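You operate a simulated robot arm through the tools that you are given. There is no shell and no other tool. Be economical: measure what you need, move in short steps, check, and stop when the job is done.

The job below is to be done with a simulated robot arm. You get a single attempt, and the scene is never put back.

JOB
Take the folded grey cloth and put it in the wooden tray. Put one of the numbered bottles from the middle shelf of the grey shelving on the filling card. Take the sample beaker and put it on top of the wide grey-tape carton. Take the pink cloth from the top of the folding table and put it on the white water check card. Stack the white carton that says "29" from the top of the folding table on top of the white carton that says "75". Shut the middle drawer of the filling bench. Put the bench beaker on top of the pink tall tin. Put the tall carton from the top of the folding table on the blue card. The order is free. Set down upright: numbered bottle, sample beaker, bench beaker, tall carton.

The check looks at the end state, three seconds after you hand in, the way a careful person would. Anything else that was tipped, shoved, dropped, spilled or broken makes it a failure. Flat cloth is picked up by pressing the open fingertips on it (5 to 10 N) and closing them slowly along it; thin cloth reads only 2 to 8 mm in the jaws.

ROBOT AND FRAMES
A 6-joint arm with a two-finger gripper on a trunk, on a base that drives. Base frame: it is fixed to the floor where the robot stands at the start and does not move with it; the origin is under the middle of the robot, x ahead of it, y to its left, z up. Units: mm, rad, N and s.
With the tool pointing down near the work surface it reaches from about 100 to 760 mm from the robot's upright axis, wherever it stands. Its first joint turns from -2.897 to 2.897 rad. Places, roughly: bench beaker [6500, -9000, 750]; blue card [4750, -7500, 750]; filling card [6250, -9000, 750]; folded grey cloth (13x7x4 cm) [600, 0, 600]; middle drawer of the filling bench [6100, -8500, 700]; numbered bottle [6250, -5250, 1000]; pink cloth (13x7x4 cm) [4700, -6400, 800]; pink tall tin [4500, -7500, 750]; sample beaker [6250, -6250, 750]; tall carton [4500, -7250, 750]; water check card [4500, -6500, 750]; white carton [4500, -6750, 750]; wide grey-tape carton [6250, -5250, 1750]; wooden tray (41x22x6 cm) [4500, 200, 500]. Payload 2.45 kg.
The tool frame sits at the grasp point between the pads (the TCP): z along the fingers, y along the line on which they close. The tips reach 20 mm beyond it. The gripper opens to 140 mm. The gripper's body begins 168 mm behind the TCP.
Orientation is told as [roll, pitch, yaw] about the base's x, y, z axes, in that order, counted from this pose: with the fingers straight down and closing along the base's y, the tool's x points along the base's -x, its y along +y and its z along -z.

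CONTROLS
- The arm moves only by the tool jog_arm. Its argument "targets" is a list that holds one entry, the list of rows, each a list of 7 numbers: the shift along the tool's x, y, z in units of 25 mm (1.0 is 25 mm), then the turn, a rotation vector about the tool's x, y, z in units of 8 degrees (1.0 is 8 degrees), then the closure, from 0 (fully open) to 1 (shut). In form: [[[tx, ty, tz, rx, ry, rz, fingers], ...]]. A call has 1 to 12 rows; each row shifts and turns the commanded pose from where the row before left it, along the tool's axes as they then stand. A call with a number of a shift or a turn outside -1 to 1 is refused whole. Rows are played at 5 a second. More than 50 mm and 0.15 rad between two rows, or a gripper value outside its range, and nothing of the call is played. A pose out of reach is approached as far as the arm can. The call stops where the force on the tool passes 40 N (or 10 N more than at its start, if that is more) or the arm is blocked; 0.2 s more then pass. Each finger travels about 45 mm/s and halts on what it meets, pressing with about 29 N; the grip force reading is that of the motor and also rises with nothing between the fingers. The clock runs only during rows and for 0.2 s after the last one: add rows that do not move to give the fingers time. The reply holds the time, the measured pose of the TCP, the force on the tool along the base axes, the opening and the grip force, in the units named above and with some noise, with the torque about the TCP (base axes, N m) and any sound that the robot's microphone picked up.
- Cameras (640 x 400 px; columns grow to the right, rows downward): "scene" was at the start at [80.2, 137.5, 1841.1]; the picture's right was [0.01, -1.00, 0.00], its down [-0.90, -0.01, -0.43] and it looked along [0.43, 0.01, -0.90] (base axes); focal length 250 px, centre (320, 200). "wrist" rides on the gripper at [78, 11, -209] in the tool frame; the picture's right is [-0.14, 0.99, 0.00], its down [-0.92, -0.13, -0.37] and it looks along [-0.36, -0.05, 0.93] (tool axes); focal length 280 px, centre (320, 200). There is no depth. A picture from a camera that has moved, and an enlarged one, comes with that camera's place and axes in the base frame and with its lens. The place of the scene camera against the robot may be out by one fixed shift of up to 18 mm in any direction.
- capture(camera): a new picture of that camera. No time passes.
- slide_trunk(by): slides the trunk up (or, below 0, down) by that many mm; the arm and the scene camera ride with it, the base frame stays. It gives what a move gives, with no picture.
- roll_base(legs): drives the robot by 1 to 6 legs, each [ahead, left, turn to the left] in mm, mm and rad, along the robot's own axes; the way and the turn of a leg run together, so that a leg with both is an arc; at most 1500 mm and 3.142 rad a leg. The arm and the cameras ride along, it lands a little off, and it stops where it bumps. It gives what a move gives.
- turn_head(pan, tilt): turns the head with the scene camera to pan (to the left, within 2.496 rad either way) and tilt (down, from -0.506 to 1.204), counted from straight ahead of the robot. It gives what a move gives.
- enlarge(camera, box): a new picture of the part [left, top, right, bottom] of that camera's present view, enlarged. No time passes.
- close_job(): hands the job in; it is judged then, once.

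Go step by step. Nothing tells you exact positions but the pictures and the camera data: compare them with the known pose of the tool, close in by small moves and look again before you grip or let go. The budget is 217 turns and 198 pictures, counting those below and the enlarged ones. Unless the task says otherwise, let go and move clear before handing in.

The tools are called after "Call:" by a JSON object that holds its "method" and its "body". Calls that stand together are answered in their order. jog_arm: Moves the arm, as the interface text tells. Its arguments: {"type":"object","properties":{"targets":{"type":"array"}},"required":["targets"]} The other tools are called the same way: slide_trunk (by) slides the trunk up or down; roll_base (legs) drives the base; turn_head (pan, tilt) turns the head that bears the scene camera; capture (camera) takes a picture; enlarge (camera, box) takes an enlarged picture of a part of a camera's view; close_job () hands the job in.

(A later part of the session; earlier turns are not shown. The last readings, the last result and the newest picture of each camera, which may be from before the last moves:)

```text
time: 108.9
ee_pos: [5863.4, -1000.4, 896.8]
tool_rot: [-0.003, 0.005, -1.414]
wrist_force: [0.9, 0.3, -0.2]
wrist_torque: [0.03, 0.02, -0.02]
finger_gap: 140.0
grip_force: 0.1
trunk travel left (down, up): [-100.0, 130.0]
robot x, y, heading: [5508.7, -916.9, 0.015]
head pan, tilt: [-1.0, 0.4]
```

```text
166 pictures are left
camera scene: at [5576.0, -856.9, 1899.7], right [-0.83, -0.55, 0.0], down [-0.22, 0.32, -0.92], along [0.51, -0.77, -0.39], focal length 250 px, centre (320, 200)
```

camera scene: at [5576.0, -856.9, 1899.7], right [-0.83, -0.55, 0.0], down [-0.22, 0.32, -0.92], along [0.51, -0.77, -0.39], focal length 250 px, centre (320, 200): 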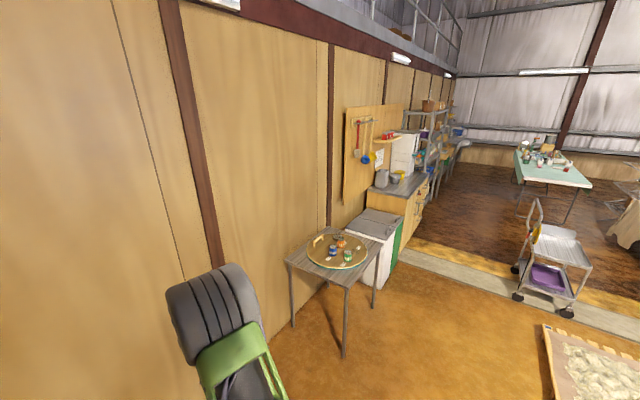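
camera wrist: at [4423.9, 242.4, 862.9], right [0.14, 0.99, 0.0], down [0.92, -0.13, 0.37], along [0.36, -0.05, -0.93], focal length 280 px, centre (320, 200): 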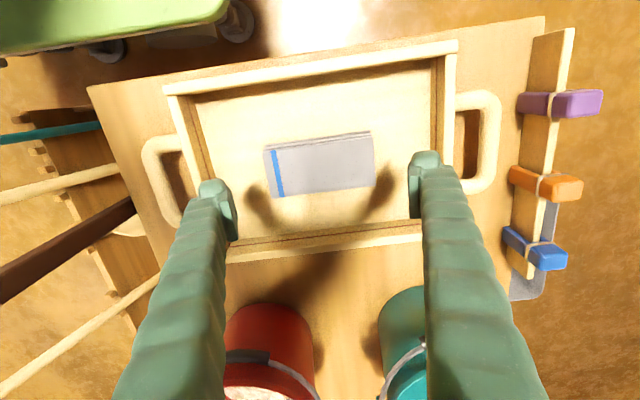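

The gap at the chair cart is wide enough, about 5000 to 6170. I'll slide right towards y≈-5100 in checked steps.

Call:
{"method": "roll_base", "body": {"legs": [[60, -1400, -0.014], [0, -1300, 0]]}}

Call:
{"method": "turn_head", "body": {"pan": -0.6, "tilt": 0.4}}

Call:
{"method": "capture", "body": {"camera": "scene"}}

```text
time: 132.7
ee_pos: [5898.0, -3732.6, 896.8]
tool_rot: [-0.002, 0.003, -1.455]
wrist_force: [0.4, -0.1, 0.4]
wrist_torque: [-0.04, 0.0, -0.01]
finger_gap: 140.0
grip_force: 0.1
trunk travel left (down, up): [-100.0, 130.0]
robot x, y, heading: [5546.1, -3634.9, -0.028]
head pan, tilt: [-1.0, 0.4]
```

```text
time: 133.6
ee_pos: [5896.5, -3732.7, 896.9]
tool_rot: [-0.004, 0.005, -1.456]
wrist_force: [-0.5, 0.2, -0.2]
wrist_torque: [0.02, 0.0, 0.04]
finger_gap: 140.0
grip_force: 0.1
trunk travel left (down, up): [-100.0, 130.0]
robot x, y, heading: [5548.2, -3635.2, -0.024]
head pan, tilt: [-0.6, 0.4]
```

```text
165 pictures are left
camera scene: at [5643.2, -3552.7, 1899.7], right [-0.58, -0.81, 0.0], down [-0.32, 0.23, -0.92], along [0.75, -0.54, -0.39], focal length 250 px, centre (320, 200)
```

scene: 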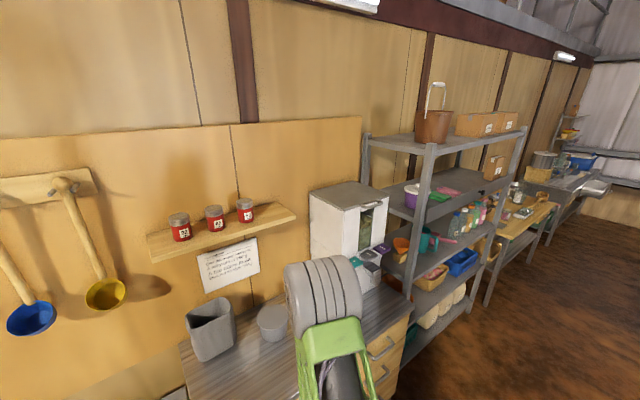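

The grey shelving and the sample bench beyond it are visible. I'll slide on to stand before the shelving.

Call:
{"method": "roll_base", "body": {"legs": [[20, -1450, 0.025]]}}

Call:
{"method": "turn_head", "body": {"pan": 0, "tilt": 0.3}}

Call:
{"method": "capture", "body": {"camera": "scene"}}

Call:
{"method": "capture", "body": {"camera": "wrist"}}

```text
time: 146.4
ee_pos: [5888.0, -5177.2, 896.9]
tool_rot: [-0.003, 0.005, -1.451]
wrist_force: [0.0, 0.5, 0.3]
wrist_torque: [0.0, -0.01, -0.01]
finger_gap: 140.0
grip_force: 0.0
trunk travel left (down, up): [-100.0, 130.0]
robot x, y, heading: [5537.9, -5079.3, -0.022]
head pan, tilt: [-0.6, 0.4]
```

```text
time: 147.4
ee_pos: [5887.0, -5176.9, 896.5]
tool_rot: [-0.004, 0.004, -1.452]
wrist_force: [-0.2, -0.5, 0.1]
wrist_torque: [0.0, 0.0, -0.01]
finger_gap: 139.9
grip_force: 0.0
trunk travel left (down, up): [-100.0, 130.0]
robot x, y, heading: [5534.1, -5084.6, -0.016]
head pan, tilt: [0.0, 0.3]
```

```text
164 pictures are left
camera scene: at [5650.7, -4946.8, 1909.0], right [-0.02, -1.0, 0.0], down [-0.3, 0.01, -0.96], along [0.96, -0.02, -0.3], focal length 250 px, centre (320, 200)
```

scene: 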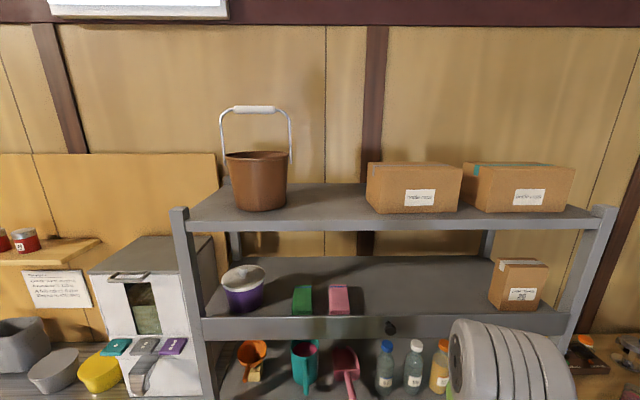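

```text
163 pictures are left
camera wrist: at [5891.4, -5099.0, 1105.8], right [1.0, -0.02, 0.0], down [-0.01, -0.93, 0.37], along [-0.01, -0.37, -0.93], focal length 280 px, centre (320, 200)
```

wrist: 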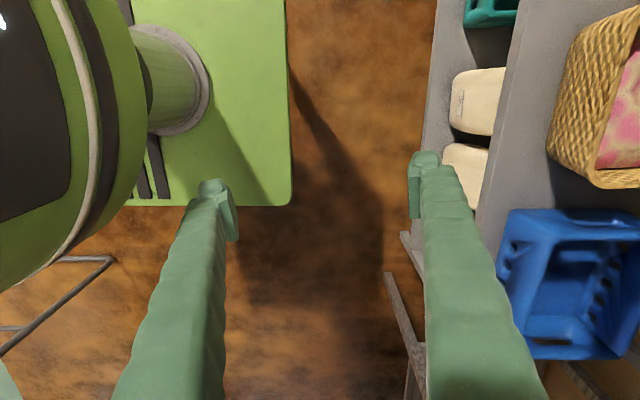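

Two cartons stand on the top shelf and bottles on the shelf below. I'll zoom in to read the tapes and labels.

Call:
{"method": "enlarge", "body": {"camera": "scene", "box": [340, 140, 600, 300]}}

Call:
{"method": "turn_head", "body": {"pan": -0.35, "tilt": 0.65}}

Call:
{"method": "capture", "body": {"camera": "scene"}}

```text
2.46 times, centred on (470, 220) of scene
camera zoom: at [5650.7, -4946.8, 1909.0], right [-0.02, -1.0, 0.0], down [-0.3, 0.01, -0.96], along [0.96, -0.02, -0.3], focal length 616 px, centre (-49, 151)
```

zoom: 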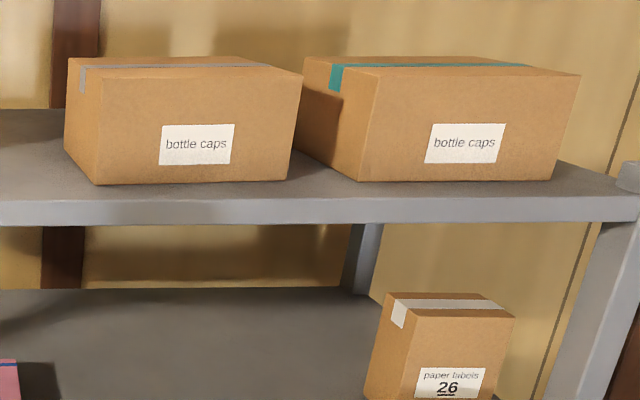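

```text
time: 148.2
ee_pos: [5887.2, -5177.5, 895.7]
tool_rot: [-0.004, 0.003, -1.451]
wrist_force: [-0.4, 0.0, 0.3]
wrist_torque: [0.02, 0.01, -0.02]
finger_gap: 140.0
grip_force: 0.1
trunk travel left (down, up): [-100.0, 130.0]
robot x, y, heading: [5535.0, -5082.1, -0.019]
head pan, tilt: [-0.351, 0.649]
```

```text
161 pictures are left
camera scene: at [5638.4, -4976.3, 1877.3], right [-0.36, -0.93, 0.0], down [-0.56, 0.22, -0.8], along [0.74, -0.29, -0.6], focal length 250 px, centre (320, 200)
```

scene: 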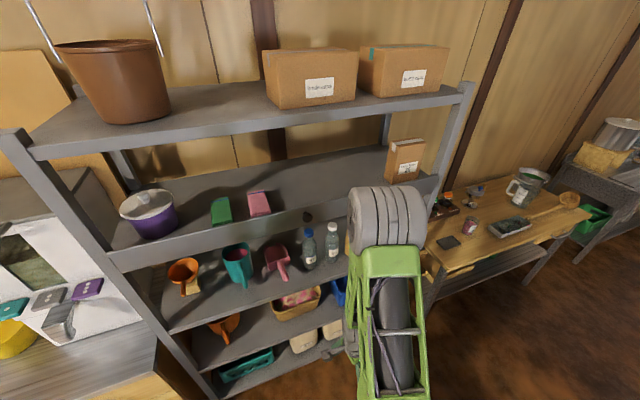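

The left top carton is the grey-tape one, and the bottles stand on the shelf under "26". I'll raise the gripper and square it up, so the wrist camera can look into the shelf.

Call:
{"method": "jog_arm", "body": {"targets": [[[0, 0, -1, 0, 0, -1, 0], [0, 0, -1, 0, 0, -1, 0], [0, 0, -1, 0, 0, -1, 0], [0, 0, -1, 0, 0, -1, 0], [0, 0, -1, 0, 0, -1, 0], [0, 0, -1, 0, 0, -1, 0], [0, 0, -1, 0, 0, -1, 0], [0, 0, -1, 0, 0, -1, 0], [0, 0, -1, 0, 0, -1, 0], [0, 0, -1, 0, 0, -1, 0], [0, 0, 0, 0, 0, -0.4, 0], [0, 0, 0, 0, 0, 0, 0]]]}}

```text
time: 150.8
ee_pos: [5893.7, -5180.6, 1146.1]
tool_rot: [0.002, 0.003, 0.003]
wrist_force: [0.0, 0.6, -0.4]
wrist_torque: [-0.02, -0.01, 0.02]
finger_gap: 140.0
grip_force: 0.0
out of reach, approached as far as the arm can: row 1, 3
trunk travel left (down, up): [-100.0, 130.0]
robot x, y, heading: [5532.4, -5082.2, -0.017]
head pan, tilt: [-0.351, 0.649]
```

Now I'll pitch the gripper forward, in halves.

Call:
{"method": "jog_arm", "body": {"targets": [[[0, 0, 0, 0, -1, 0, 0], [0, 0, 0, 0, -1, 0, 0], [0, 0, 0, 0, -1, 0, 0], [0, 0, 0, 0, -1, 0, 0], [0, 0, 0, 0, -1, 0, 0], [0, 0, 0, 0, -1, 0, 0], [0, 0, 0, 0, 0, 0, 0]]]}}

Call:
{"method": "capture", "body": {"camera": "wrist"}}

```text
time: 152.4
ee_pos: [6033.6, -5200.6, 1268.2]
tool_rot: [-0.029, -0.851, 0.185]
wrist_force: [-0.3, 0.3, 0.3]
wrist_torque: [-0.01, 0.16, 0.02]
finger_gap: 140.0
grip_force: 0.1
out of reach, approached as far as the arm can: row 2, 3, 4, 5, 6
trunk travel left (down, up): [-100.0, 130.0]
robot x, y, heading: [5535.0, -5084.1, -0.019]
head pan, tilt: [-0.351, 0.649]
stopped in row 7: the arm was blocked; the commanded pose is now the measured one
```

```text
160 pictures are left
camera wrist: at [5827.2, -5221.3, 1346.5], right [-0.07, 0.99, 0.08], down [0.34, -0.05, 0.94], along [0.94, 0.1, -0.34], focal length 280 px, centre (320, 200)
```

wrist: 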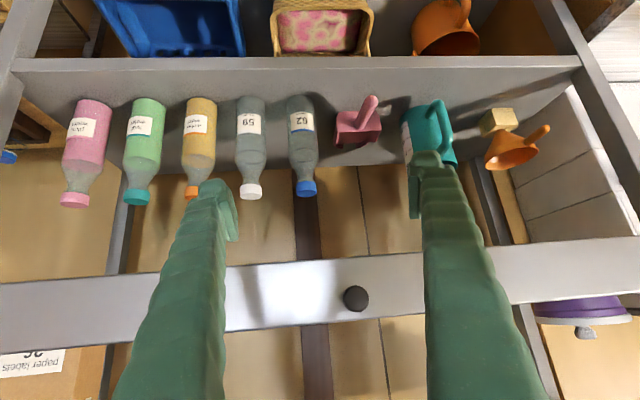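

The bottles with white and blue caps bear numbers. The arm reported "blocked", so I'll check from the scene camera before any more moves.

Call:
{"method": "capture", "body": {"camera": "scene"}}

Call:
{"method": "enlarge", "body": {"camera": "wrist", "box": [40, 40, 440, 290]}}

```text
159 pictures are left
camera scene: at [5609.1, -4875.2, 1877.2], right [0.8, -0.6, 0.0], down [-0.36, -0.48, -0.8], along [0.48, 0.64, -0.6], focal length 250 px, centre (320, 200)
```

scene: 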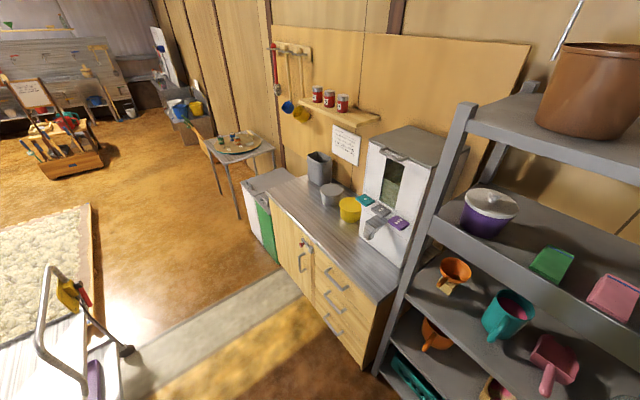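

```text
1.60 times, centred on (240, 165) of wrist
camera zoom: at [5827.2, -5221.3, 1346.5], right [-0.07, 0.99, 0.08], down [0.34, -0.05, 0.94], along [0.94, 0.1, -0.34], focal length 449 px, centre (448, 256)
```

zoom: 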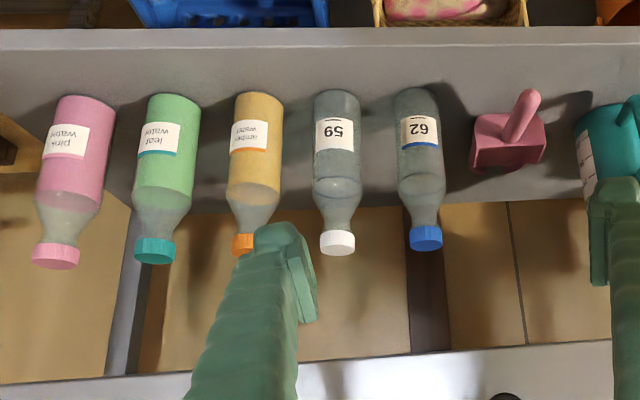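

The head seems to have been pushed aside by the elbow, since the arm was too folded. I'll back the base off so the gripper can go horizontal with the arm stretched, then reset the head.

Call:
{"method": "roll_base", "body": {"legs": [[-250, 0, 0.02]]}}

Call:
{"method": "turn_head", "body": {"pan": 0, "tilt": 0.7}}

Call:
{"method": "capture", "body": {"camera": "scene"}}

```text
time: 154.2
ee_pos: [5786.5, -5188.2, 1269.9]
tool_rot: [-0.034, -0.856, 0.209]
wrist_force: [0.2, -0.1, 0.8]
wrist_torque: [0.0, 0.03, -0.02]
finger_gap: 140.1
grip_force: 0.1
trunk travel left (down, up): [-100.0, 130.0]
robot x, y, heading: [5288.1, -5078.7, 0.006]
head pan, tilt: [-0.351, 0.649]
```

```text
time: 155.0
ee_pos: [5787.8, -5187.5, 1268.9]
tool_rot: [-0.032, -0.853, 0.21]
wrist_force: [0.2, 0.3, 0.9]
wrist_torque: [0.02, -0.03, 0.02]
finger_gap: 140.1
grip_force: 0.1
trunk travel left (down, up): [-100.0, 130.0]
robot x, y, heading: [5287.5, -5080.3, 0.007]
head pan, tilt: [0.0, 0.7]
```

```text
157 pictures are left
camera scene: at [5346.8, -4869.3, 1872.9], right [0.87, -0.5, 0.0], down [-0.32, -0.56, -0.77], along [0.38, 0.66, -0.64], focal length 250 px, centre (320, 200)
```

scene: 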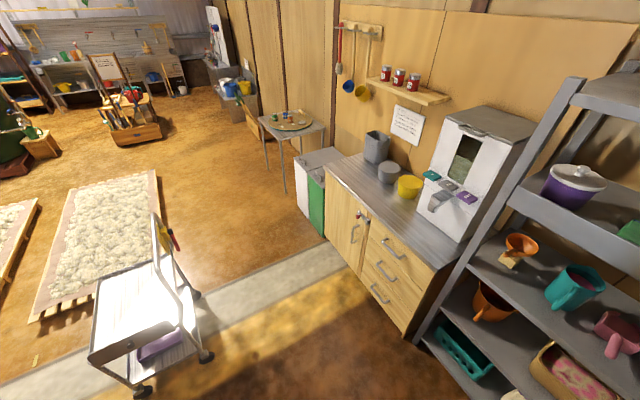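

The camera still points 60° left although the pan reads 0, so the elbow is probably leaning on it. I'll lower the arm forward and away and check.

Call:
{"method": "jog_arm", "body": {"targets": [[[0, 0, 0.5, 0, 0, 0, 0], [0.5, 0, 0.5, 0, 0, 0, 0], [0.7, 0, 0.7, 0, 0, 0, 0], [0.7, 0, 0.7, 0, 0, 0, 0], [0, 0, 0, 0, 0, 0, 0]]]}}

Call:
{"method": "turn_head", "body": {"pan": -0.3, "tilt": 0.7}}

Call:
{"method": "capture", "body": {"camera": "scene"}}

```text
time: 156.2
ee_pos: [5820.9, -5201.2, 1207.2]
tool_rot: [-0.032, -0.852, 0.208]
wrist_force: [0.0, -0.5, -0.2]
wrist_torque: [0.01, 0.02, 0.0]
finger_gap: 139.9
grip_force: 0.0
out of reach, approached as far as the arm can: row 2, 3, 4
trunk travel left (down, up): [-100.0, 130.0]
robot x, y, heading: [5286.9, -5082.8, 0.004]
head pan, tilt: [0.0, 0.7]
```

```text
time: 157.0
ee_pos: [5822.1, -5201.5, 1206.5]
tool_rot: [-0.032, -0.853, 0.208]
wrist_force: [0.5, 0.1, -0.4]
wrist_torque: [-0.01, -0.02, 0.01]
finger_gap: 139.7
grip_force: 0.0
trunk travel left (down, up): [-100.0, 130.0]
robot x, y, heading: [5285.2, -5084.2, 0.004]
head pan, tilt: [-0.3, 0.7]
```

```text
156 pictures are left
camera scene: at [5385.8, -4967.8, 1872.9], right [-0.29, -0.96, 0.0], down [-0.62, 0.19, -0.76], along [0.73, -0.22, -0.64], focal length 250 px, centre (320, 200)
```

scene: 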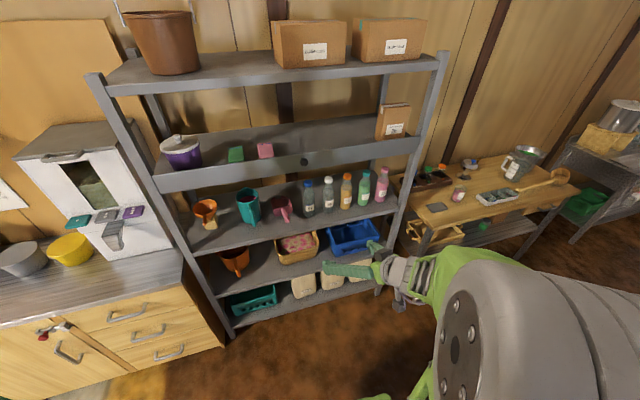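

The head is free again. Now I'll extend the gripper towards the middle shelf, straighten the yaw and level it.

Call:
{"method": "jog_arm", "body": {"targets": [[[-0.2, 0.1, 1, 0.56, 0, 0.49, 0], [-0.2, 0.1, 1, 0.56, 0, 0.49, 0], [-0.2, 0.1, 1, 0, 0, 0, 0], [-0.2, 0.1, 1, 0, 0, 0, 0], [-0.2, 0, 1, 0, 0, 0, 0], [-0.2, 0, 1, 0, 0, 0, 0], [-0.2, 0, 1, 0, 0, 0, 0], [0, 0, 1, 0, 0, 0, 0], [0, 0, 0, 0, 0, 0, 0]]]}}

Call:
{"method": "jog_arm", "body": {"targets": [[[0, 0, 0, 0, -1, 0, 0], [0, 0, 0, 0, -1, 0, 0], [0, 0, 0, 0, -1, 0, 0], [0, 0, 0, 0, -1, 0, 0], [0, 0, 0, 0, -1, 0, 0], [0, 0, 0, 0, 0, 0, 0]]]}}

Call:
{"method": "capture", "body": {"camera": "wrist"}}

Call:
{"method": "capture", "body": {"camera": "scene"}}

```text
time: 159.0
ee_pos: [6001.0, -5193.6, 1104.2]
tool_rot: [-0.033, -0.857, -0.001]
wrist_force: [-0.2, 0.6, 1.1]
wrist_torque: [0.0, 0.06, 0.0]
finger_gap: 140.0
grip_force: 0.1
out of reach, approached as far as the arm can: row 1
trunk travel left (down, up): [-100.0, 130.0]
robot x, y, heading: [5285.2, -5082.1, 0.002]
head pan, tilt: [-0.3, 0.7]
```

```text
time: 160.4
ee_pos: [6049.8, -5256.2, 1182.1]
tool_rot: [0.947, -1.5, -0.939]
wrist_force: [-0.3, 0.2, -0.1]
wrist_torque: [0.01, -0.03, 0.0]
finger_gap: 140.2
grip_force: 0.0
out of reach, approached as far as the arm can: row 1, 2, 3, 4, 5
trunk travel left (down, up): [-100.0, 130.0]
robot x, y, heading: [5287.5, -5076.8, 0.005]
head pan, tilt: [-0.3, 0.7]
```

```text
155 pictures are left
camera wrist: at [5839.1, -5243.8, 1113.3], right [0.0, 0.98, 0.19], down [-0.33, -0.18, 0.93], along [0.94, -0.06, 0.32], focal length 280 px, centre (320, 200)
```

wrist: 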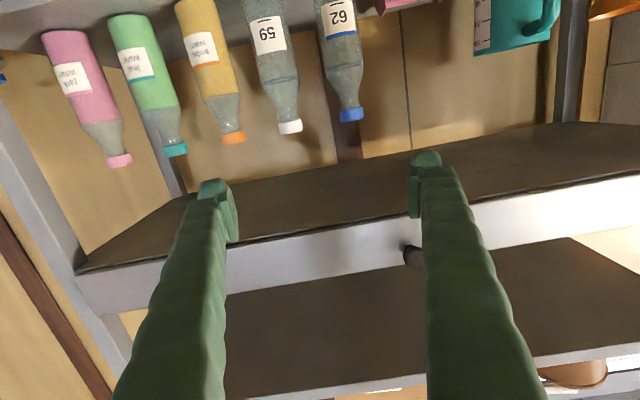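

```text
154 pictures are left
camera scene: at [5385.3, -4967.9, 1872.9], right [-0.29, -0.96, 0.0], down [-0.62, 0.19, -0.77], along [0.73, -0.22, -0.64], focal length 250 px, centre (320, 200)
```

scene: 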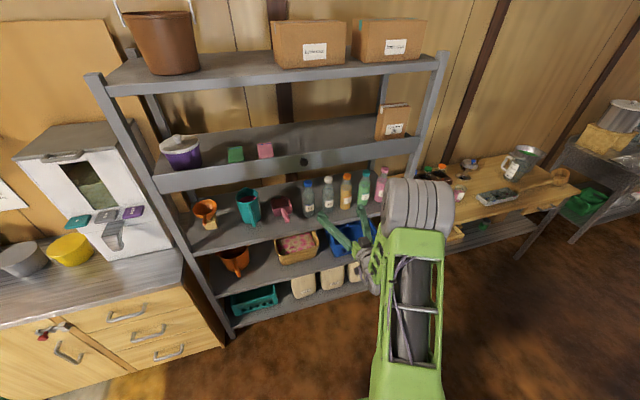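

The gripper is practically level now. By triangulation the white-capped bottle stands at about (6342, -5301), z 937-1142, with the shelf front near x=6220. I'll back up a bit and lower with the arm more stretched.

Call:
{"method": "roll_base", "body": {"legs": [[-170, -80, 0]]}}

Call:
{"method": "jog_arm", "body": {"targets": [[[0, 0.3, 1, 0, 0, 0, 0.36], [0, 0.3, 1, 0, 0, 0, 0.36], [0, 0.3, 1, 0, 0, 0, 0.36], [0.5, 0.3, 0.5, 0, 0, 0, 0.36], [1, 0, 0, 0, 0, 0, 0.36], [1, 0, 0, 0, 0, 0, 0.36], [0, 0, 0, 0, 0, 0, 0.36]]]}}

Call:
{"method": "capture", "body": {"camera": "wrist"}}

```text
time: 162.0
ee_pos: [5877.3, -5339.6, 1182.1]
tool_rot: [0.938, -1.5, -0.935]
wrist_force: [-0.2, -0.4, -0.7]
wrist_torque: [-0.01, 0.04, 0.0]
finger_gap: 140.0
grip_force: 0.0
trunk travel left (down, up): [-100.0, 130.0]
robot x, y, heading: [5117.0, -5159.3, -0.003]
head pan, tilt: [-0.3, 0.7]
```

```text
time: 163.6
ee_pos: [5963.3, -5306.8, 1115.6]
tool_rot: [0.971, -1.494, -0.965]
wrist_force: [0.9, 0.8, 0.3]
wrist_torque: [0.02, -0.01, 0.0]
finger_gap: 89.6
grip_force: 0.0
trunk travel left (down, up): [-100.0, 130.0]
robot x, y, heading: [5114.9, -5158.1, -0.002]
head pan, tilt: [-0.3, 0.7]
```

```text
153 pictures are left
camera wrist: at [5752.3, -5293.2, 1048.4], right [0.0, 0.98, 0.2], down [-0.33, -0.19, 0.93], along [0.94, -0.07, 0.32], focal length 280 px, centre (320, 200)
```

wrist: 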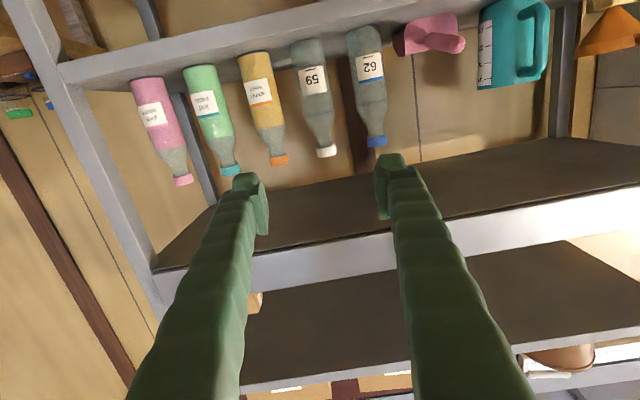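

The level pose holds. I'll trim roll and pitch and lower to grip height, about z 1010. Then I'll drive the base in for most of the way.

Call:
{"method": "jog_arm", "body": {"targets": [[[1, 0, 0, 0, -0.3, -0.43, 0.36], [1, 0.2, 0, 0, 0, 0, 0.36], [1, 0, 0, 0, 0, 0, 0.36], [1, 0, 0, 0, 0, 0, 0.36], [0.2, 0, 0, 0, 0, 0, 0.36], [0, 0, 0, 0, 0, 0, 0.36]]]}}

Call:
{"method": "roll_base", "body": {"legs": [[260, 0, 0]]}}

Call:
{"method": "capture", "body": {"camera": "wrist"}}

```text
time: 165.0
ee_pos: [5994.9, -5325.0, 1028.3]
tool_rot: [1.399, -1.514, -1.368]
wrist_force: [0.1, 0.2, -0.3]
wrist_torque: [0.0, -0.05, -0.01]
finger_gap: 89.8
grip_force: 0.1
out of reach, approached as far as the arm can: row 1, 3, 4, 5
trunk travel left (down, up): [-100.0, 130.0]
robot x, y, heading: [5116.8, -5158.4, -0.003]
head pan, tilt: [-0.3, 0.7]
```

```text
time: 166.8
ee_pos: [6258.2, -5324.2, 1028.0]
tool_rot: [1.385, -1.514, -1.354]
wrist_force: [-0.5, 0.2, 0.2]
wrist_torque: [-0.01, -0.01, 0.02]
finger_gap: 89.8
grip_force: 0.0
trunk travel left (down, up): [-100.0, 130.0]
robot x, y, heading: [5377.2, -5160.0, -0.0]
head pan, tilt: [-0.3, 0.7]
```

```text
152 pictures are left
camera wrist: at [6048.7, -5316.3, 953.2], right [-0.03, 0.98, 0.19], down [-0.35, -0.19, 0.92], along [0.94, -0.04, 0.35], focal length 280 px, centre (320, 200)
```

wrist: 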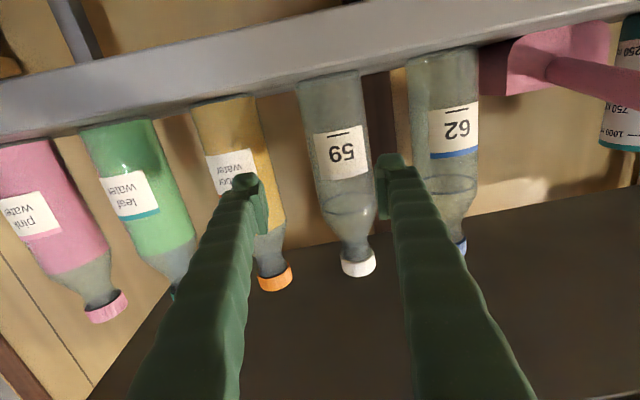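

The base drive worked and the bottle axis is at y≈-5303. I'll shift 21 mm left and try to trim the roll before inserting.

Call:
{"method": "jog_arm", "body": {"targets": [[[0, 0.4, 0, 0, 0, -0.2, 0.36], [0, 0.4, 0, 0, 0, -0.2, 0.36], [0, 0, 0, 0, 0, 0, 0.36]]]}}

Call:
{"method": "capture", "body": {"camera": "wrist"}}

```text
time: 167.7
ee_pos: [6264.9, -5321.2, 1032.6]
tool_rot: [1.319, -1.523, -1.279]
wrist_force: [0.1, 0.4, 0.3]
wrist_torque: [0.03, 0.0, 0.04]
finger_gap: 89.7
grip_force: 0.0
out of reach, approached as far as the arm can: row 1, 2
trunk travel left (down, up): [-100.0, 130.0]
robot x, y, heading: [5377.2, -5162.5, -0.0]
head pan, tilt: [-0.3, 0.7]
```

```text
151 pictures are left
camera wrist: at [6055.9, -5316.1, 957.4], right [-0.04, 0.98, 0.18], down [-0.35, -0.19, 0.92], along [0.94, -0.03, 0.35], focal length 280 px, centre (320, 200)
```

wrist: 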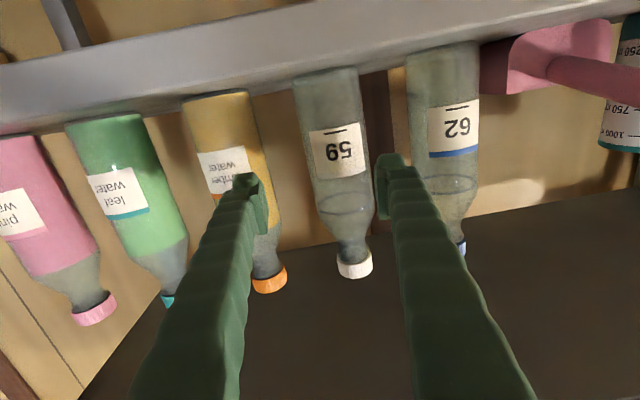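

The arm is at a joint limit here, so I'll use the base for fine moves. First I'll strafe 18 mm left and lower the trunk a little.

Call:
{"method": "roll_base", "body": {"legs": [[0, 18, 0]]}}

Call:
{"method": "slide_trunk", "body": {"by": -22}}

Call:
{"method": "capture", "body": {"camera": "wrist"}}

```text
time: 168.5
ee_pos: [6265.5, -5303.9, 1031.8]
tool_rot: [1.315, -1.524, -1.275]
wrist_force: [-0.8, -0.3, 0.2]
wrist_torque: [-0.04, 0.01, -0.05]
finger_gap: 89.7
grip_force: 0.1
trunk travel left (down, up): [-100.0, 130.0]
robot x, y, heading: [5375.7, -5144.6, 0.001]
head pan, tilt: [-0.3, 0.7]
```

```text
time: 169.2
ee_pos: [6264.2, -5304.0, 1010.5]
tool_rot: [1.324, -1.523, -1.281]
wrist_force: [0.4, 0.0, -0.5]
wrist_torque: [-0.01, 0.01, 0.0]
finger_gap: 89.7
grip_force: 0.0
trunk travel left (down, up): [-78.0, 152.0]
robot x, y, heading: [5377.9, -5144.5, 0.004]
head pan, tilt: [-0.3, 0.7]
```

```text
150 pictures are left
camera wrist: at [6055.9, -5297.5, 935.5], right [-0.04, 0.98, 0.18], down [-0.35, -0.19, 0.92], along [0.94, -0.03, 0.35], focal length 280 px, centre (320, 200)
```

wrist: 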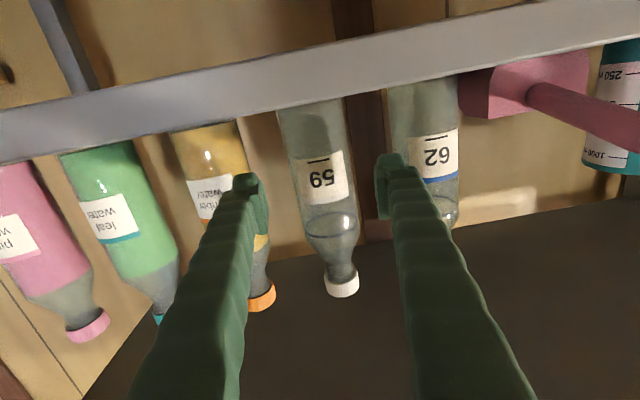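

Bottle 59 is nearly centred between the fingers. I'll drive 76 mm forward with a 5 mm left correction.

Call:
{"method": "roll_base", "body": {"legs": [[76, 5, -0.003]]}}

Call:
{"method": "capture", "body": {"camera": "wrist"}}

```text
time: 170.2
ee_pos: [6339.8, -5300.4, 1009.4]
tool_rot: [1.303, -1.521, -1.263]
wrist_force: [0.2, 1.6, -0.9]
wrist_torque: [0.02, -0.03, 0.07]
finger_gap: 88.9
grip_force: 0.1
trunk travel left (down, up): [-78.0, 152.0]
robot x, y, heading: [5452.7, -5135.4, -0.003]
head pan, tilt: [-0.3, 0.7]
```

```text
149 pictures are left
camera wrist: at [6131.4, -5294.4, 934.9], right [-0.04, 0.98, 0.18], down [-0.35, -0.18, 0.92], along [0.94, -0.03, 0.35], focal length 280 px, centre (320, 200)
```

wrist: 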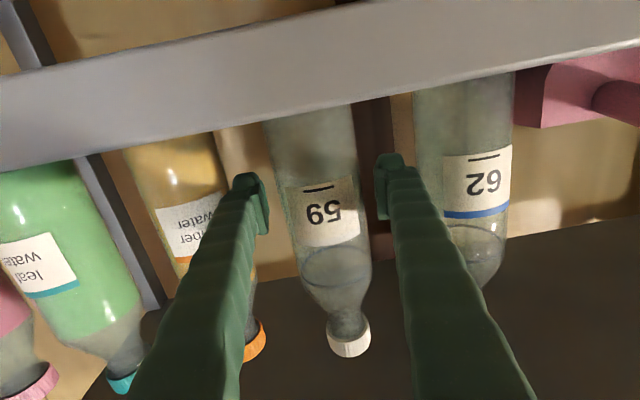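

The bottle is between the pads, so I'll close on it gently.

Call:
{"method": "jog_arm", "body": {"targets": [[[0, 0, 0, 0, 0, 0, 0.42], [0, 0, 0, 0, 0, 0, 0.47], [0, 0, 0, 0, 0, 0, 0.52], [0, 0, 0, 0, 0, 0, 0.57], [0, 0, 0, 0, 0, 0, 0.6], [0, 0, 0, 0, 0, 0, 0.65], [0, 0, 0, 0, 0, 0, 0.65]]]}}

Call:
{"method": "capture", "body": {"camera": "wrist"}}

```text
time: 171.8
ee_pos: [6339.9, -5300.8, 1010.2]
tool_rot: [1.319, -1.521, -1.281]
wrist_force: [0.6, 0.5, -0.1]
wrist_torque: [-0.07, -0.04, -0.01]
finger_gap: 61.1
grip_force: 28.9
trunk travel left (down, up): [-78.0, 152.0]
robot x, y, heading: [5453.3, -5137.2, -0.003]
head pan, tilt: [-0.3, 0.7]
```

```text
148 pictures are left
camera wrist: at [6130.8, -5294.5, 935.4], right [-0.04, 0.98, 0.18], down [-0.35, -0.18, 0.92], along [0.94, -0.03, 0.35], focal length 280 px, centre (320, 200)
```

wrist: 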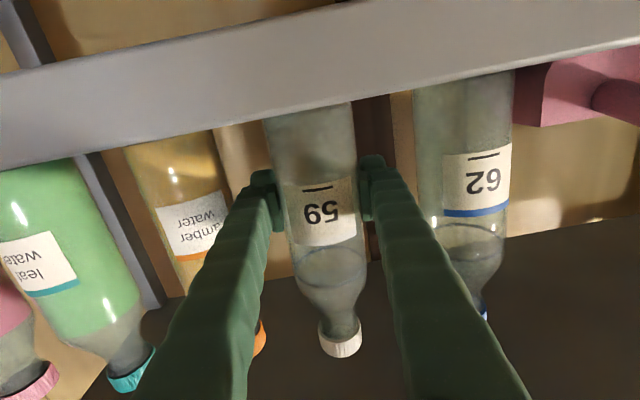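

It's gripped at 61 mm. I'll lift with the trunk and back out of the shelf.

Call:
{"method": "slide_trunk", "body": {"by": 35}}

Call:
{"method": "roll_base", "body": {"legs": [[-450, 0, 0]]}}

Call:
{"method": "capture", "body": {"camera": "wrist"}}

Call:
{"method": "capture", "body": {"camera": "scene"}}

```text
time: 172.6
ee_pos: [6340.9, -5300.6, 1044.5]
tool_rot: [1.306, -1.521, -1.269]
wrist_force: [0.1, 0.6, -1.8]
wrist_torque: [0.01, -0.05, -0.04]
finger_gap: 61.1
grip_force: 29.0
trunk travel left (down, up): [-113.0, 117.0]
robot x, y, heading: [5455.5, -5135.6, -0.004]
head pan, tilt: [-0.3, 0.7]
```

```text
time: 175.3
ee_pos: [5892.3, -5303.8, 1046.2]
tool_rot: [1.323, -1.522, -1.288]
wrist_force: [0.8, 0.1, -0.8]
wrist_torque: [0.0, 0.03, 0.03]
finger_gap: 60.9
grip_force: 29.2
trunk travel left (down, up): [-113.0, 117.0]
robot x, y, heading: [5006.0, -5135.8, -0.004]
head pan, tilt: [-0.3, 0.7]
```

```text
147 pictures are left
camera wrist: at [5683.7, -5296.5, 970.6], right [-0.03, 0.98, 0.18], down [-0.35, -0.18, 0.92], along [0.94, -0.04, 0.35], focal length 280 px, centre (320, 200)
```

wrist: 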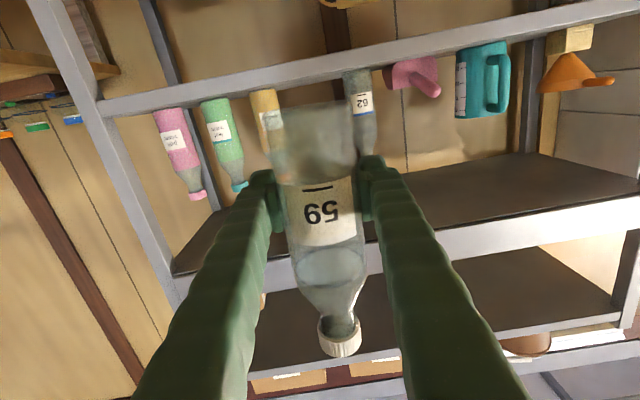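

```text
146 pictures are left
camera scene: at [5107.8, -5023.1, 1885.9], right [-0.3, -0.95, 0.0], down [-0.61, 0.2, -0.77], along [0.73, -0.23, -0.64], focal length 250 px, centre (320, 200)
```

scene: 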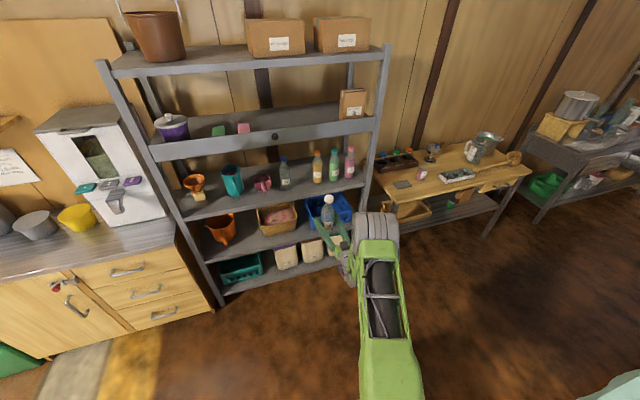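

The bottle is held upright. I'll turn to face -y so the arm leads down the aisle, then shift into the middle of the corridor and look ahead.

Call:
{"method": "roll_base", "body": {"legs": [[130, 0, 0], [0, 0, -1.567], [0, 380, 0]]}}

Call:
{"method": "turn_head", "body": {"pan": 0, "tilt": 0.5}}

Call:
{"method": "capture", "body": {"camera": "scene"}}

```text
time: 183.9
ee_pos: [5348.0, -6021.6, 1045.5]
tool_rot: [1.315, -1.521, -2.848]
wrist_force: [0.6, -0.7, -0.4]
wrist_torque: [-0.02, 0.01, 0.0]
finger_gap: 60.7
grip_force: 28.7
trunk travel left (down, up): [-113.0, 117.0]
robot x, y, heading: [5513.6, -5137.2, -1.577]
head pan, tilt: [-0.3, 0.7]
```

```text
time: 184.7
ee_pos: [5347.6, -6021.9, 1044.9]
tool_rot: [1.313, -1.522, -2.848]
wrist_force: [0.1, 0.0, -0.7]
wrist_torque: [0.03, -0.03, 0.03]
finger_gap: 60.8
grip_force: 29.3
trunk travel left (down, up): [-113.0, 117.0]
robot x, y, heading: [5517.4, -5137.0, -1.57]
head pan, tilt: [0.0, 0.499]
```

```text
145 pictures are left
camera scene: at [5663.0, -5241.4, 1903.5], right [-1.0, 0.01, 0.0], down [0.0, 0.48, -0.88], along [0.0, -0.88, -0.48], focal length 250 px, centre (320, 200)
```

scene: 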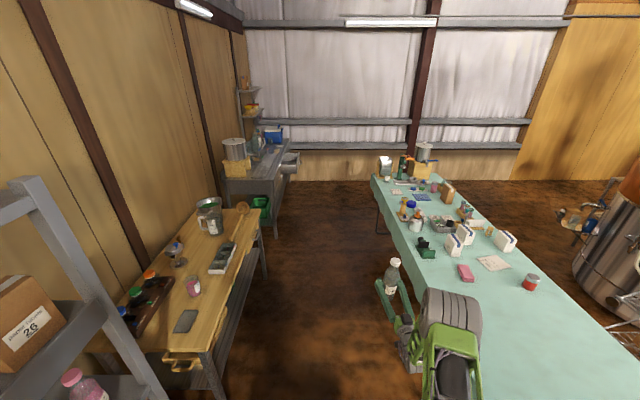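

The corridor between the folding table and the wall benches is about 1.1 m wide. I'll drive down it with the arm leading, watching the drift.

Call:
{"method": "roll_base", "body": {"legs": [[1400, 0, 0], [800, 0, 0]]}}

Call:
{"method": "capture", "body": {"camera": "scene"}}

```text
time: 195.4
ee_pos: [5353.6, -8199.0, 1045.0]
tool_rot: [1.307, -1.522, -2.833]
wrist_force: [0.2, 1.4, -1.0]
wrist_torque: [-0.02, 0.0, 0.02]
finger_gap: 60.7
grip_force: 29.4
trunk travel left (down, up): [-113.0, 117.0]
robot x, y, heading: [5507.4, -7308.3, -1.568]
head pan, tilt: [0.0, 0.499]
```

```text
144 pictures are left
camera scene: at [5661.2, -7414.6, 1903.5], right [-1.0, -0.01, 0.0], down [0.0, 0.48, -0.88], along [0.0, -0.88, -0.48], focal length 250 px, centre (320, 200)
```

scene: 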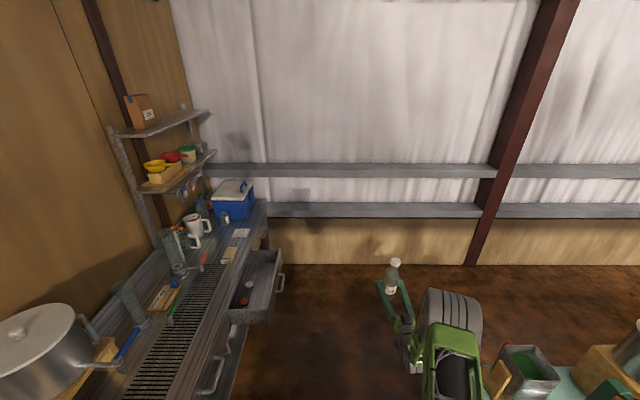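

The filling bench, the card and the open drawer are visible. I'll continue to a spot past the folding table, then turn left to face the bench.

Call:
{"method": "roll_base", "body": {"legs": [[720, 0, 0], [270, -240, 0]]}}

Call:
{"method": "roll_base", "body": {"legs": [[0, 0, 1.57]]}}

Call:
{"method": "turn_head", "body": {"pan": 0, "tilt": 0.55}}

Call:
{"method": "capture", "body": {"camera": "scene"}}

```text
time: 201.8
ee_pos: [5120.9, -9204.9, 1044.5]
tool_rot: [1.308, -1.52, -2.835]
wrist_force: [-0.7, -0.7, -1.6]
wrist_torque: [-0.03, 0.01, 0.0]
finger_gap: 60.5
grip_force: 28.8
trunk travel left (down, up): [-113.0, 117.0]
robot x, y, heading: [5280.0, -8321.6, -1.572]
head pan, tilt: [0.0, 0.499]
```

```text
time: 205.9
ee_pos: [6164.3, -8494.3, 1045.7]
tool_rot: [1.309, -1.522, -1.285]
wrist_force: [1.0, 0.4, -0.4]
wrist_torque: [-0.03, 0.03, -0.02]
finger_gap: 60.2
grip_force: 29.2
trunk travel left (down, up): [-113.0, 117.0]
robot x, y, heading: [5277.1, -8318.3, -0.014]
head pan, tilt: [0.0, 0.499]
```

```text
time: 206.6
ee_pos: [6165.0, -8493.8, 1044.5]
tool_rot: [1.309, -1.522, -1.282]
wrist_force: [0.2, 0.6, -0.5]
wrist_torque: [-0.01, 0.02, -0.03]
finger_gap: 60.3
grip_force: 28.6
trunk travel left (down, up): [-113.0, 117.0]
robot x, y, heading: [5283.4, -8320.9, -0.017]
head pan, tilt: [0.0, 0.55]
```

```text
143 pictures are left
camera scene: at [5391.4, -8183.0, 1899.0], right [-0.02, -1.0, 0.0], down [-0.52, 0.01, -0.85], along [0.85, -0.01, -0.52], focal length 250 px, centre (320, 200)
```

scene: 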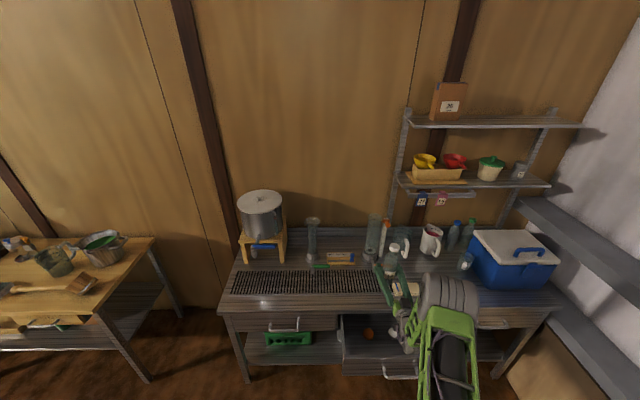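

Call:
{"method": "enlarge", "body": {"camera": "scene", "box": [300, 200, 580, 380]}}

Call:
{"method": "capture", "body": {"camera": "wrist"}}

```text
2.22 times, centred on (440, 290) of scene
camera zoom: at [5391.4, -8183.0, 1899.0], right [-0.02, -1.0, 0.0], down [-0.52, 0.01, -0.85], along [0.85, -0.01, -0.52], focal length 556 px, centre (53, 0)
```

zoom: 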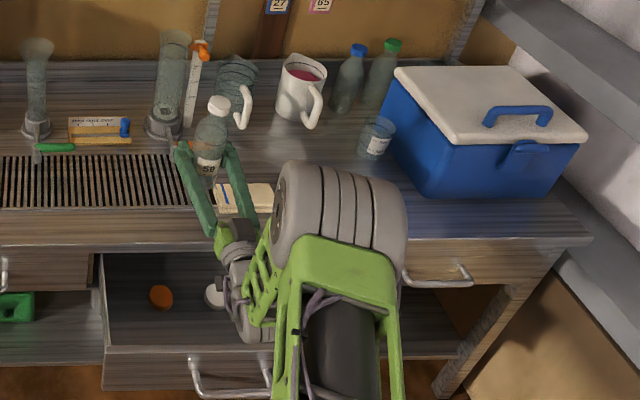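

```text
141 pictures are left
camera wrist: at [5955.8, -8485.4, 970.3], right [-0.02, 0.98, 0.18], down [-0.35, -0.18, 0.92], along [0.94, -0.04, 0.35], focal length 280 px, centre (320, 200)
```

wrist: 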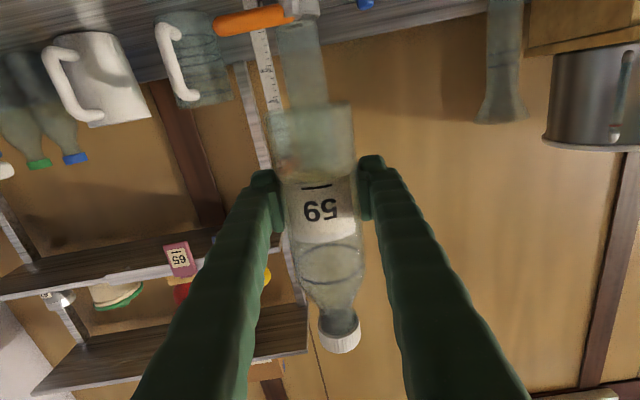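

The filling card is near (6265, -8995), hidden by the elbow now, and the bench beaker is at about (6430, -9060). I'll slide right in front of the card and look again.

Call:
{"method": "roll_base", "body": {"legs": [[0, -490, 0.016]]}}

Call:
{"method": "turn_head", "body": {"pan": -0.1, "tilt": 0.75}}

Call:
{"method": "capture", "body": {"camera": "scene"}}

```text
time: 211.4
ee_pos: [6167.4, -8961.2, 1045.4]
tool_rot: [1.312, -1.521, -1.261]
wrist_force: [0.0, -1.0, -0.4]
wrist_torque: [-0.02, -0.01, 0.01]
finger_gap: 60.1
grip_force: 29.1
trunk travel left (down, up): [-113.0, 117.0]
robot x, y, heading: [5279.1, -8809.8, 0.01]
head pan, tilt: [0.0, 0.55]
```

```text
time: 212.1
ee_pos: [6166.8, -8961.3, 1044.4]
tool_rot: [1.308, -1.522, -1.259]
wrist_force: [0.0, 0.8, -1.8]
wrist_torque: [-0.03, 0.01, -0.02]
finger_gap: 60.2
grip_force: 29.4
trunk travel left (down, up): [-113.0, 117.0]
robot x, y, heading: [5278.6, -8807.1, 0.013]
head pan, tilt: [-0.099, 0.75]
```

```text
140 pictures are left
camera scene: at [5379.1, -8677.4, 1881.6], right [-0.09, -1.0, 0.0], down [-0.68, 0.06, -0.73], along [0.73, -0.07, -0.68], focal length 250 px, centre (320, 200)
```

scene: 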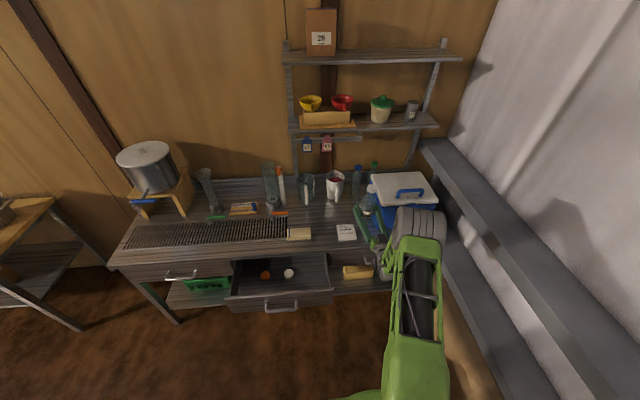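

Call:
{"method": "enlarge", "body": {"camera": "scene", "box": [270, 160, 450, 280]}}

```text
3.33 times, centred on (360, 220) of scene
camera zoom: at [5379.1, -8677.4, 1881.6], right [-0.09, -1.0, 0.0], down [-0.68, 0.06, -0.73], along [0.73, -0.07, -0.68], focal length 834 px, centre (187, 133)
```

zoom: 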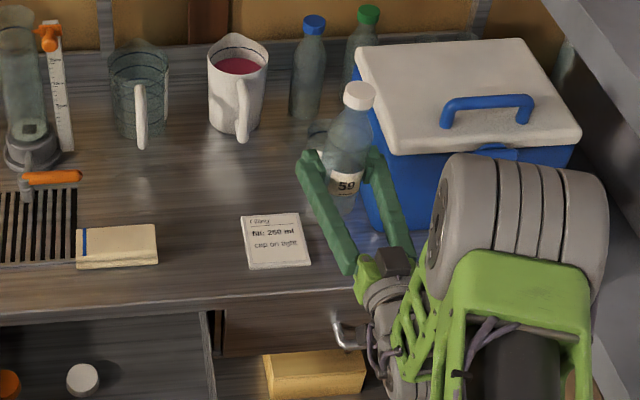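

The card reads "fill: 250 ml". Triangulated, it's at about (6245, -8908) with the bench top near z 814. I'll strafe 53 mm left and lower the trunk, staying above the bench.

Call:
{"method": "roll_base", "body": {"legs": [[0, 53, -0.012]]}}

Call:
{"method": "slide_trunk", "body": {"by": -100}}

Call:
{"method": "enlarge", "body": {"camera": "scene", "box": [270, 160, 450, 280]}}

```text
time: 213.2
ee_pos: [6165.8, -8918.0, 1046.1]
tool_rot: [1.307, -1.522, -1.272]
wrist_force: [0.8, 0.3, 0.0]
wrist_torque: [0.0, -0.02, -0.01]
finger_gap: 60.3
grip_force: 29.1
trunk travel left (down, up): [-113.0, 117.0]
robot x, y, heading: [5277.1, -8755.3, -0.001]
head pan, tilt: [-0.099, 0.75]
```

```text
time: 214.6
ee_pos: [6165.1, -8920.2, 945.4]
tool_rot: [1.315, -1.521, -1.279]
wrist_force: [0.3, -0.4, -1.3]
wrist_torque: [0.03, 0.02, -0.02]
finger_gap: 60.2
grip_force: 29.4
trunk travel left (down, up): [-13.0, 217.0]
robot x, y, heading: [5281.9, -8758.6, -0.003]
head pan, tilt: [-0.099, 0.75]
```

```text
3.33 times, centred on (360, 220) of scene
camera zoom: at [5380.2, -8625.7, 1781.7], right [-0.1, -0.99, 0.0], down [-0.68, 0.07, -0.73], along [0.73, -0.08, -0.68], focal length 834 px, centre (187, 133)
```

zoom: 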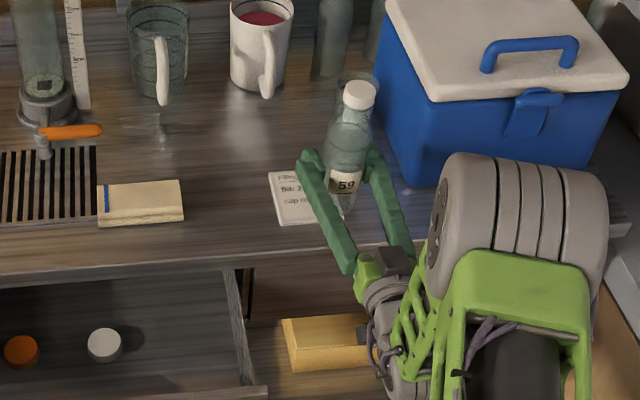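

The card is confirmed at about (6248, -8907, 818). I'll extend the arm over it.

Call:
{"method": "jog_arm", "body": {"targets": [[[0, 0.1, 0.8, 0, 0, 0, 0.65], [0, 0.1, 0.8, 0, 0, 0, 0.65], [0, 0.1, 0.8, 0, 0, 0, 0.65], [0, 0.1, 0.8, 0, 0, 0, 0.65], [0, 0, 0.1, 0, 0, 0, 0.65], [0, 0, 0, 0, 0, 0, 0.65]]]}}

Call:
{"method": "enlarge", "body": {"camera": "scene", "box": [270, 160, 450, 280]}}

```text
time: 216.0
ee_pos: [6246.3, -8905.9, 943.2]
tool_rot: [1.307, -1.522, -1.27]
wrist_force: [-0.4, 0.1, -1.4]
wrist_torque: [0.0, 0.01, 0.01]
finger_gap: 60.3
grip_force: 29.1
trunk travel left (down, up): [-13.0, 217.0]
robot x, y, heading: [5276.3, -8759.1, -0.005]
head pan, tilt: [-0.099, 0.75]
```

```text
3.33 times, centred on (360, 220) of scene
camera zoom: at [5380.4, -8625.7, 1781.6], right [-0.1, -0.99, 0.0], down [-0.68, 0.07, -0.73], along [0.73, -0.08, -0.68], focal length 834 px, centre (187, 133)
```

zoom: 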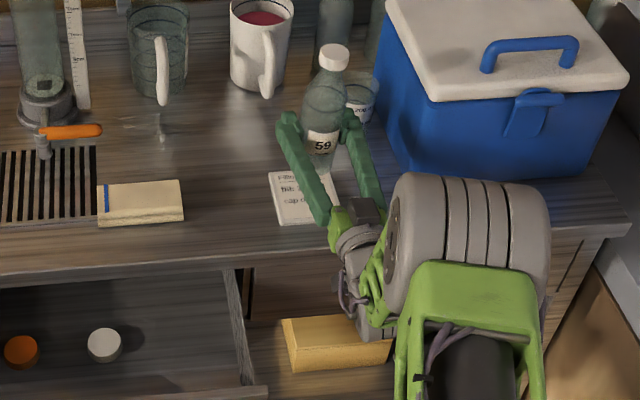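

The bottle is above the card. I'll trim the roll and lower it gently.

Call:
{"method": "jog_arm", "body": {"targets": [[[0.6, 0, 0, 0, 0, -0.2, 0.65], [0.6, 0, 0, 0, 0, -0.2, 0.65], [0, 0, 0, 0, 0, 0, 0.65]]]}}

Call:
{"method": "enlarge", "body": {"camera": "scene", "box": [300, 180, 420, 260]}}

```text
time: 216.8
ee_pos: [6245.4, -8905.2, 914.9]
tool_rot: [-0.194, -1.556, 0.237]
wrist_force: [0.7, -0.8, -0.6]
wrist_torque: [-0.04, -0.02, 0.01]
finger_gap: 60.2
grip_force: 28.7
trunk travel left (down, up): [-13.0, 217.0]
robot x, y, heading: [5279.8, -8755.0, -0.002]
head pan, tilt: [-0.099, 0.75]
```

```text
5.00 times, centred on (360, 220) of scene
camera zoom: at [5380.5, -8625.7, 1781.6], right [-0.1, -0.99, 0.0], down [-0.68, 0.07, -0.73], along [0.73, -0.08, -0.68], focal length 1251 px, centre (120, 100)
```

zoom: 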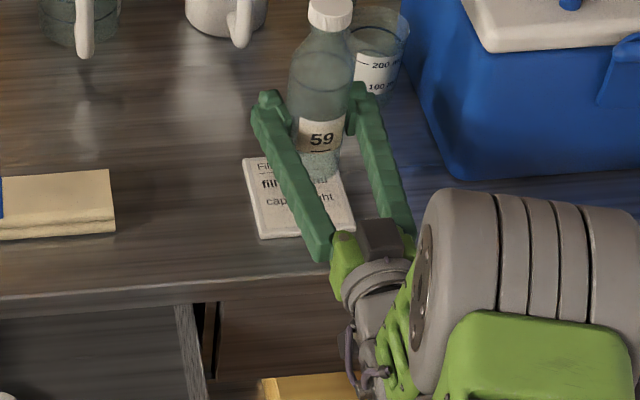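

I'll nudge it 10 mm left and lower in small steps to contact.

Call:
{"method": "jog_arm", "body": {"targets": [[[0.3, 0.4, 0, 0, 0, 0, 0.65], [0.3, 0, 0, 0, 0, 0, 0.65], [0.2, 0, 0, 0, 0, 0, 0.65], [0.1, 0, 0, 0, 0, 0, 0.65], [0, 0, 0, 0, 0, 0, 0.65]]]}}

Call:
{"method": "enlarge", "body": {"camera": "scene", "box": [300, 180, 420, 260]}}

```text
time: 218.0
ee_pos: [6250.0, -8899.9, 892.6]
tool_rot: [0.044, -1.556, 0.0]
wrist_force: [-0.1, -0.5, -1.6]
wrist_torque: [0.02, -0.01, -0.01]
finger_gap: 60.1
grip_force: 28.4
out of reach, approached as far as the arm can: row 1
trunk travel left (down, up): [-13.0, 217.0]
robot x, y, heading: [5279.0, -8754.8, -0.001]
head pan, tilt: [-0.099, 0.75]
```

```text
5.00 times, centred on (360, 220) of scene
camera zoom: at [5380.5, -8625.7, 1781.6], right [-0.1, -0.99, 0.0], down [-0.68, 0.07, -0.73], along [0.73, -0.08, -0.68], focal length 1251 px, centre (120, 100)
```

zoom: 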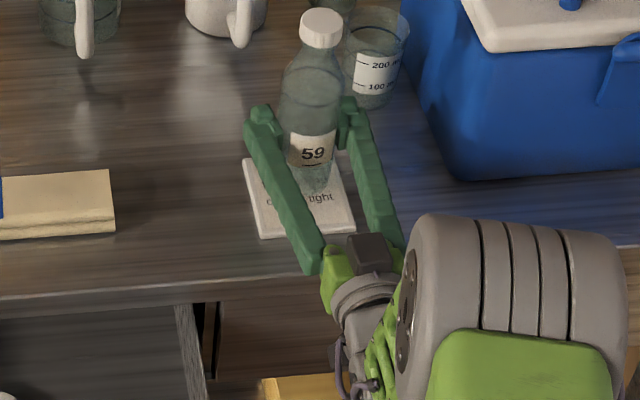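

It's almost down and still not in contact. I'll go on in small steps.

Call:
{"method": "jog_arm", "body": {"targets": [[[0.15, 0, 0, 0, 0, 0, 0.65], [0.15, 0, 0, 0, 0, 0, 0.65], [0.15, 0, 0, 0, 0, 0, 0.65], [0.1, 0, 0, 0, 0, 0, 0.65], [0, 0, 0, 0, 0, 0, 0.65]]]}}

```text
time: 219.2
ee_pos: [6249.4, -8901.3, 878.9]
tool_rot: [0.039, -1.558, 0.005]
wrist_force: [0.6, 0.6, -0.2]
wrist_torque: [-0.03, 0.01, 0.0]
finger_gap: 60.0
grip_force: 28.8
trunk travel left (down, up): [-13.0, 217.0]
robot x, y, heading: [5279.2, -8754.9, -0.003]
head pan, tilt: [-0.099, 0.75]
```

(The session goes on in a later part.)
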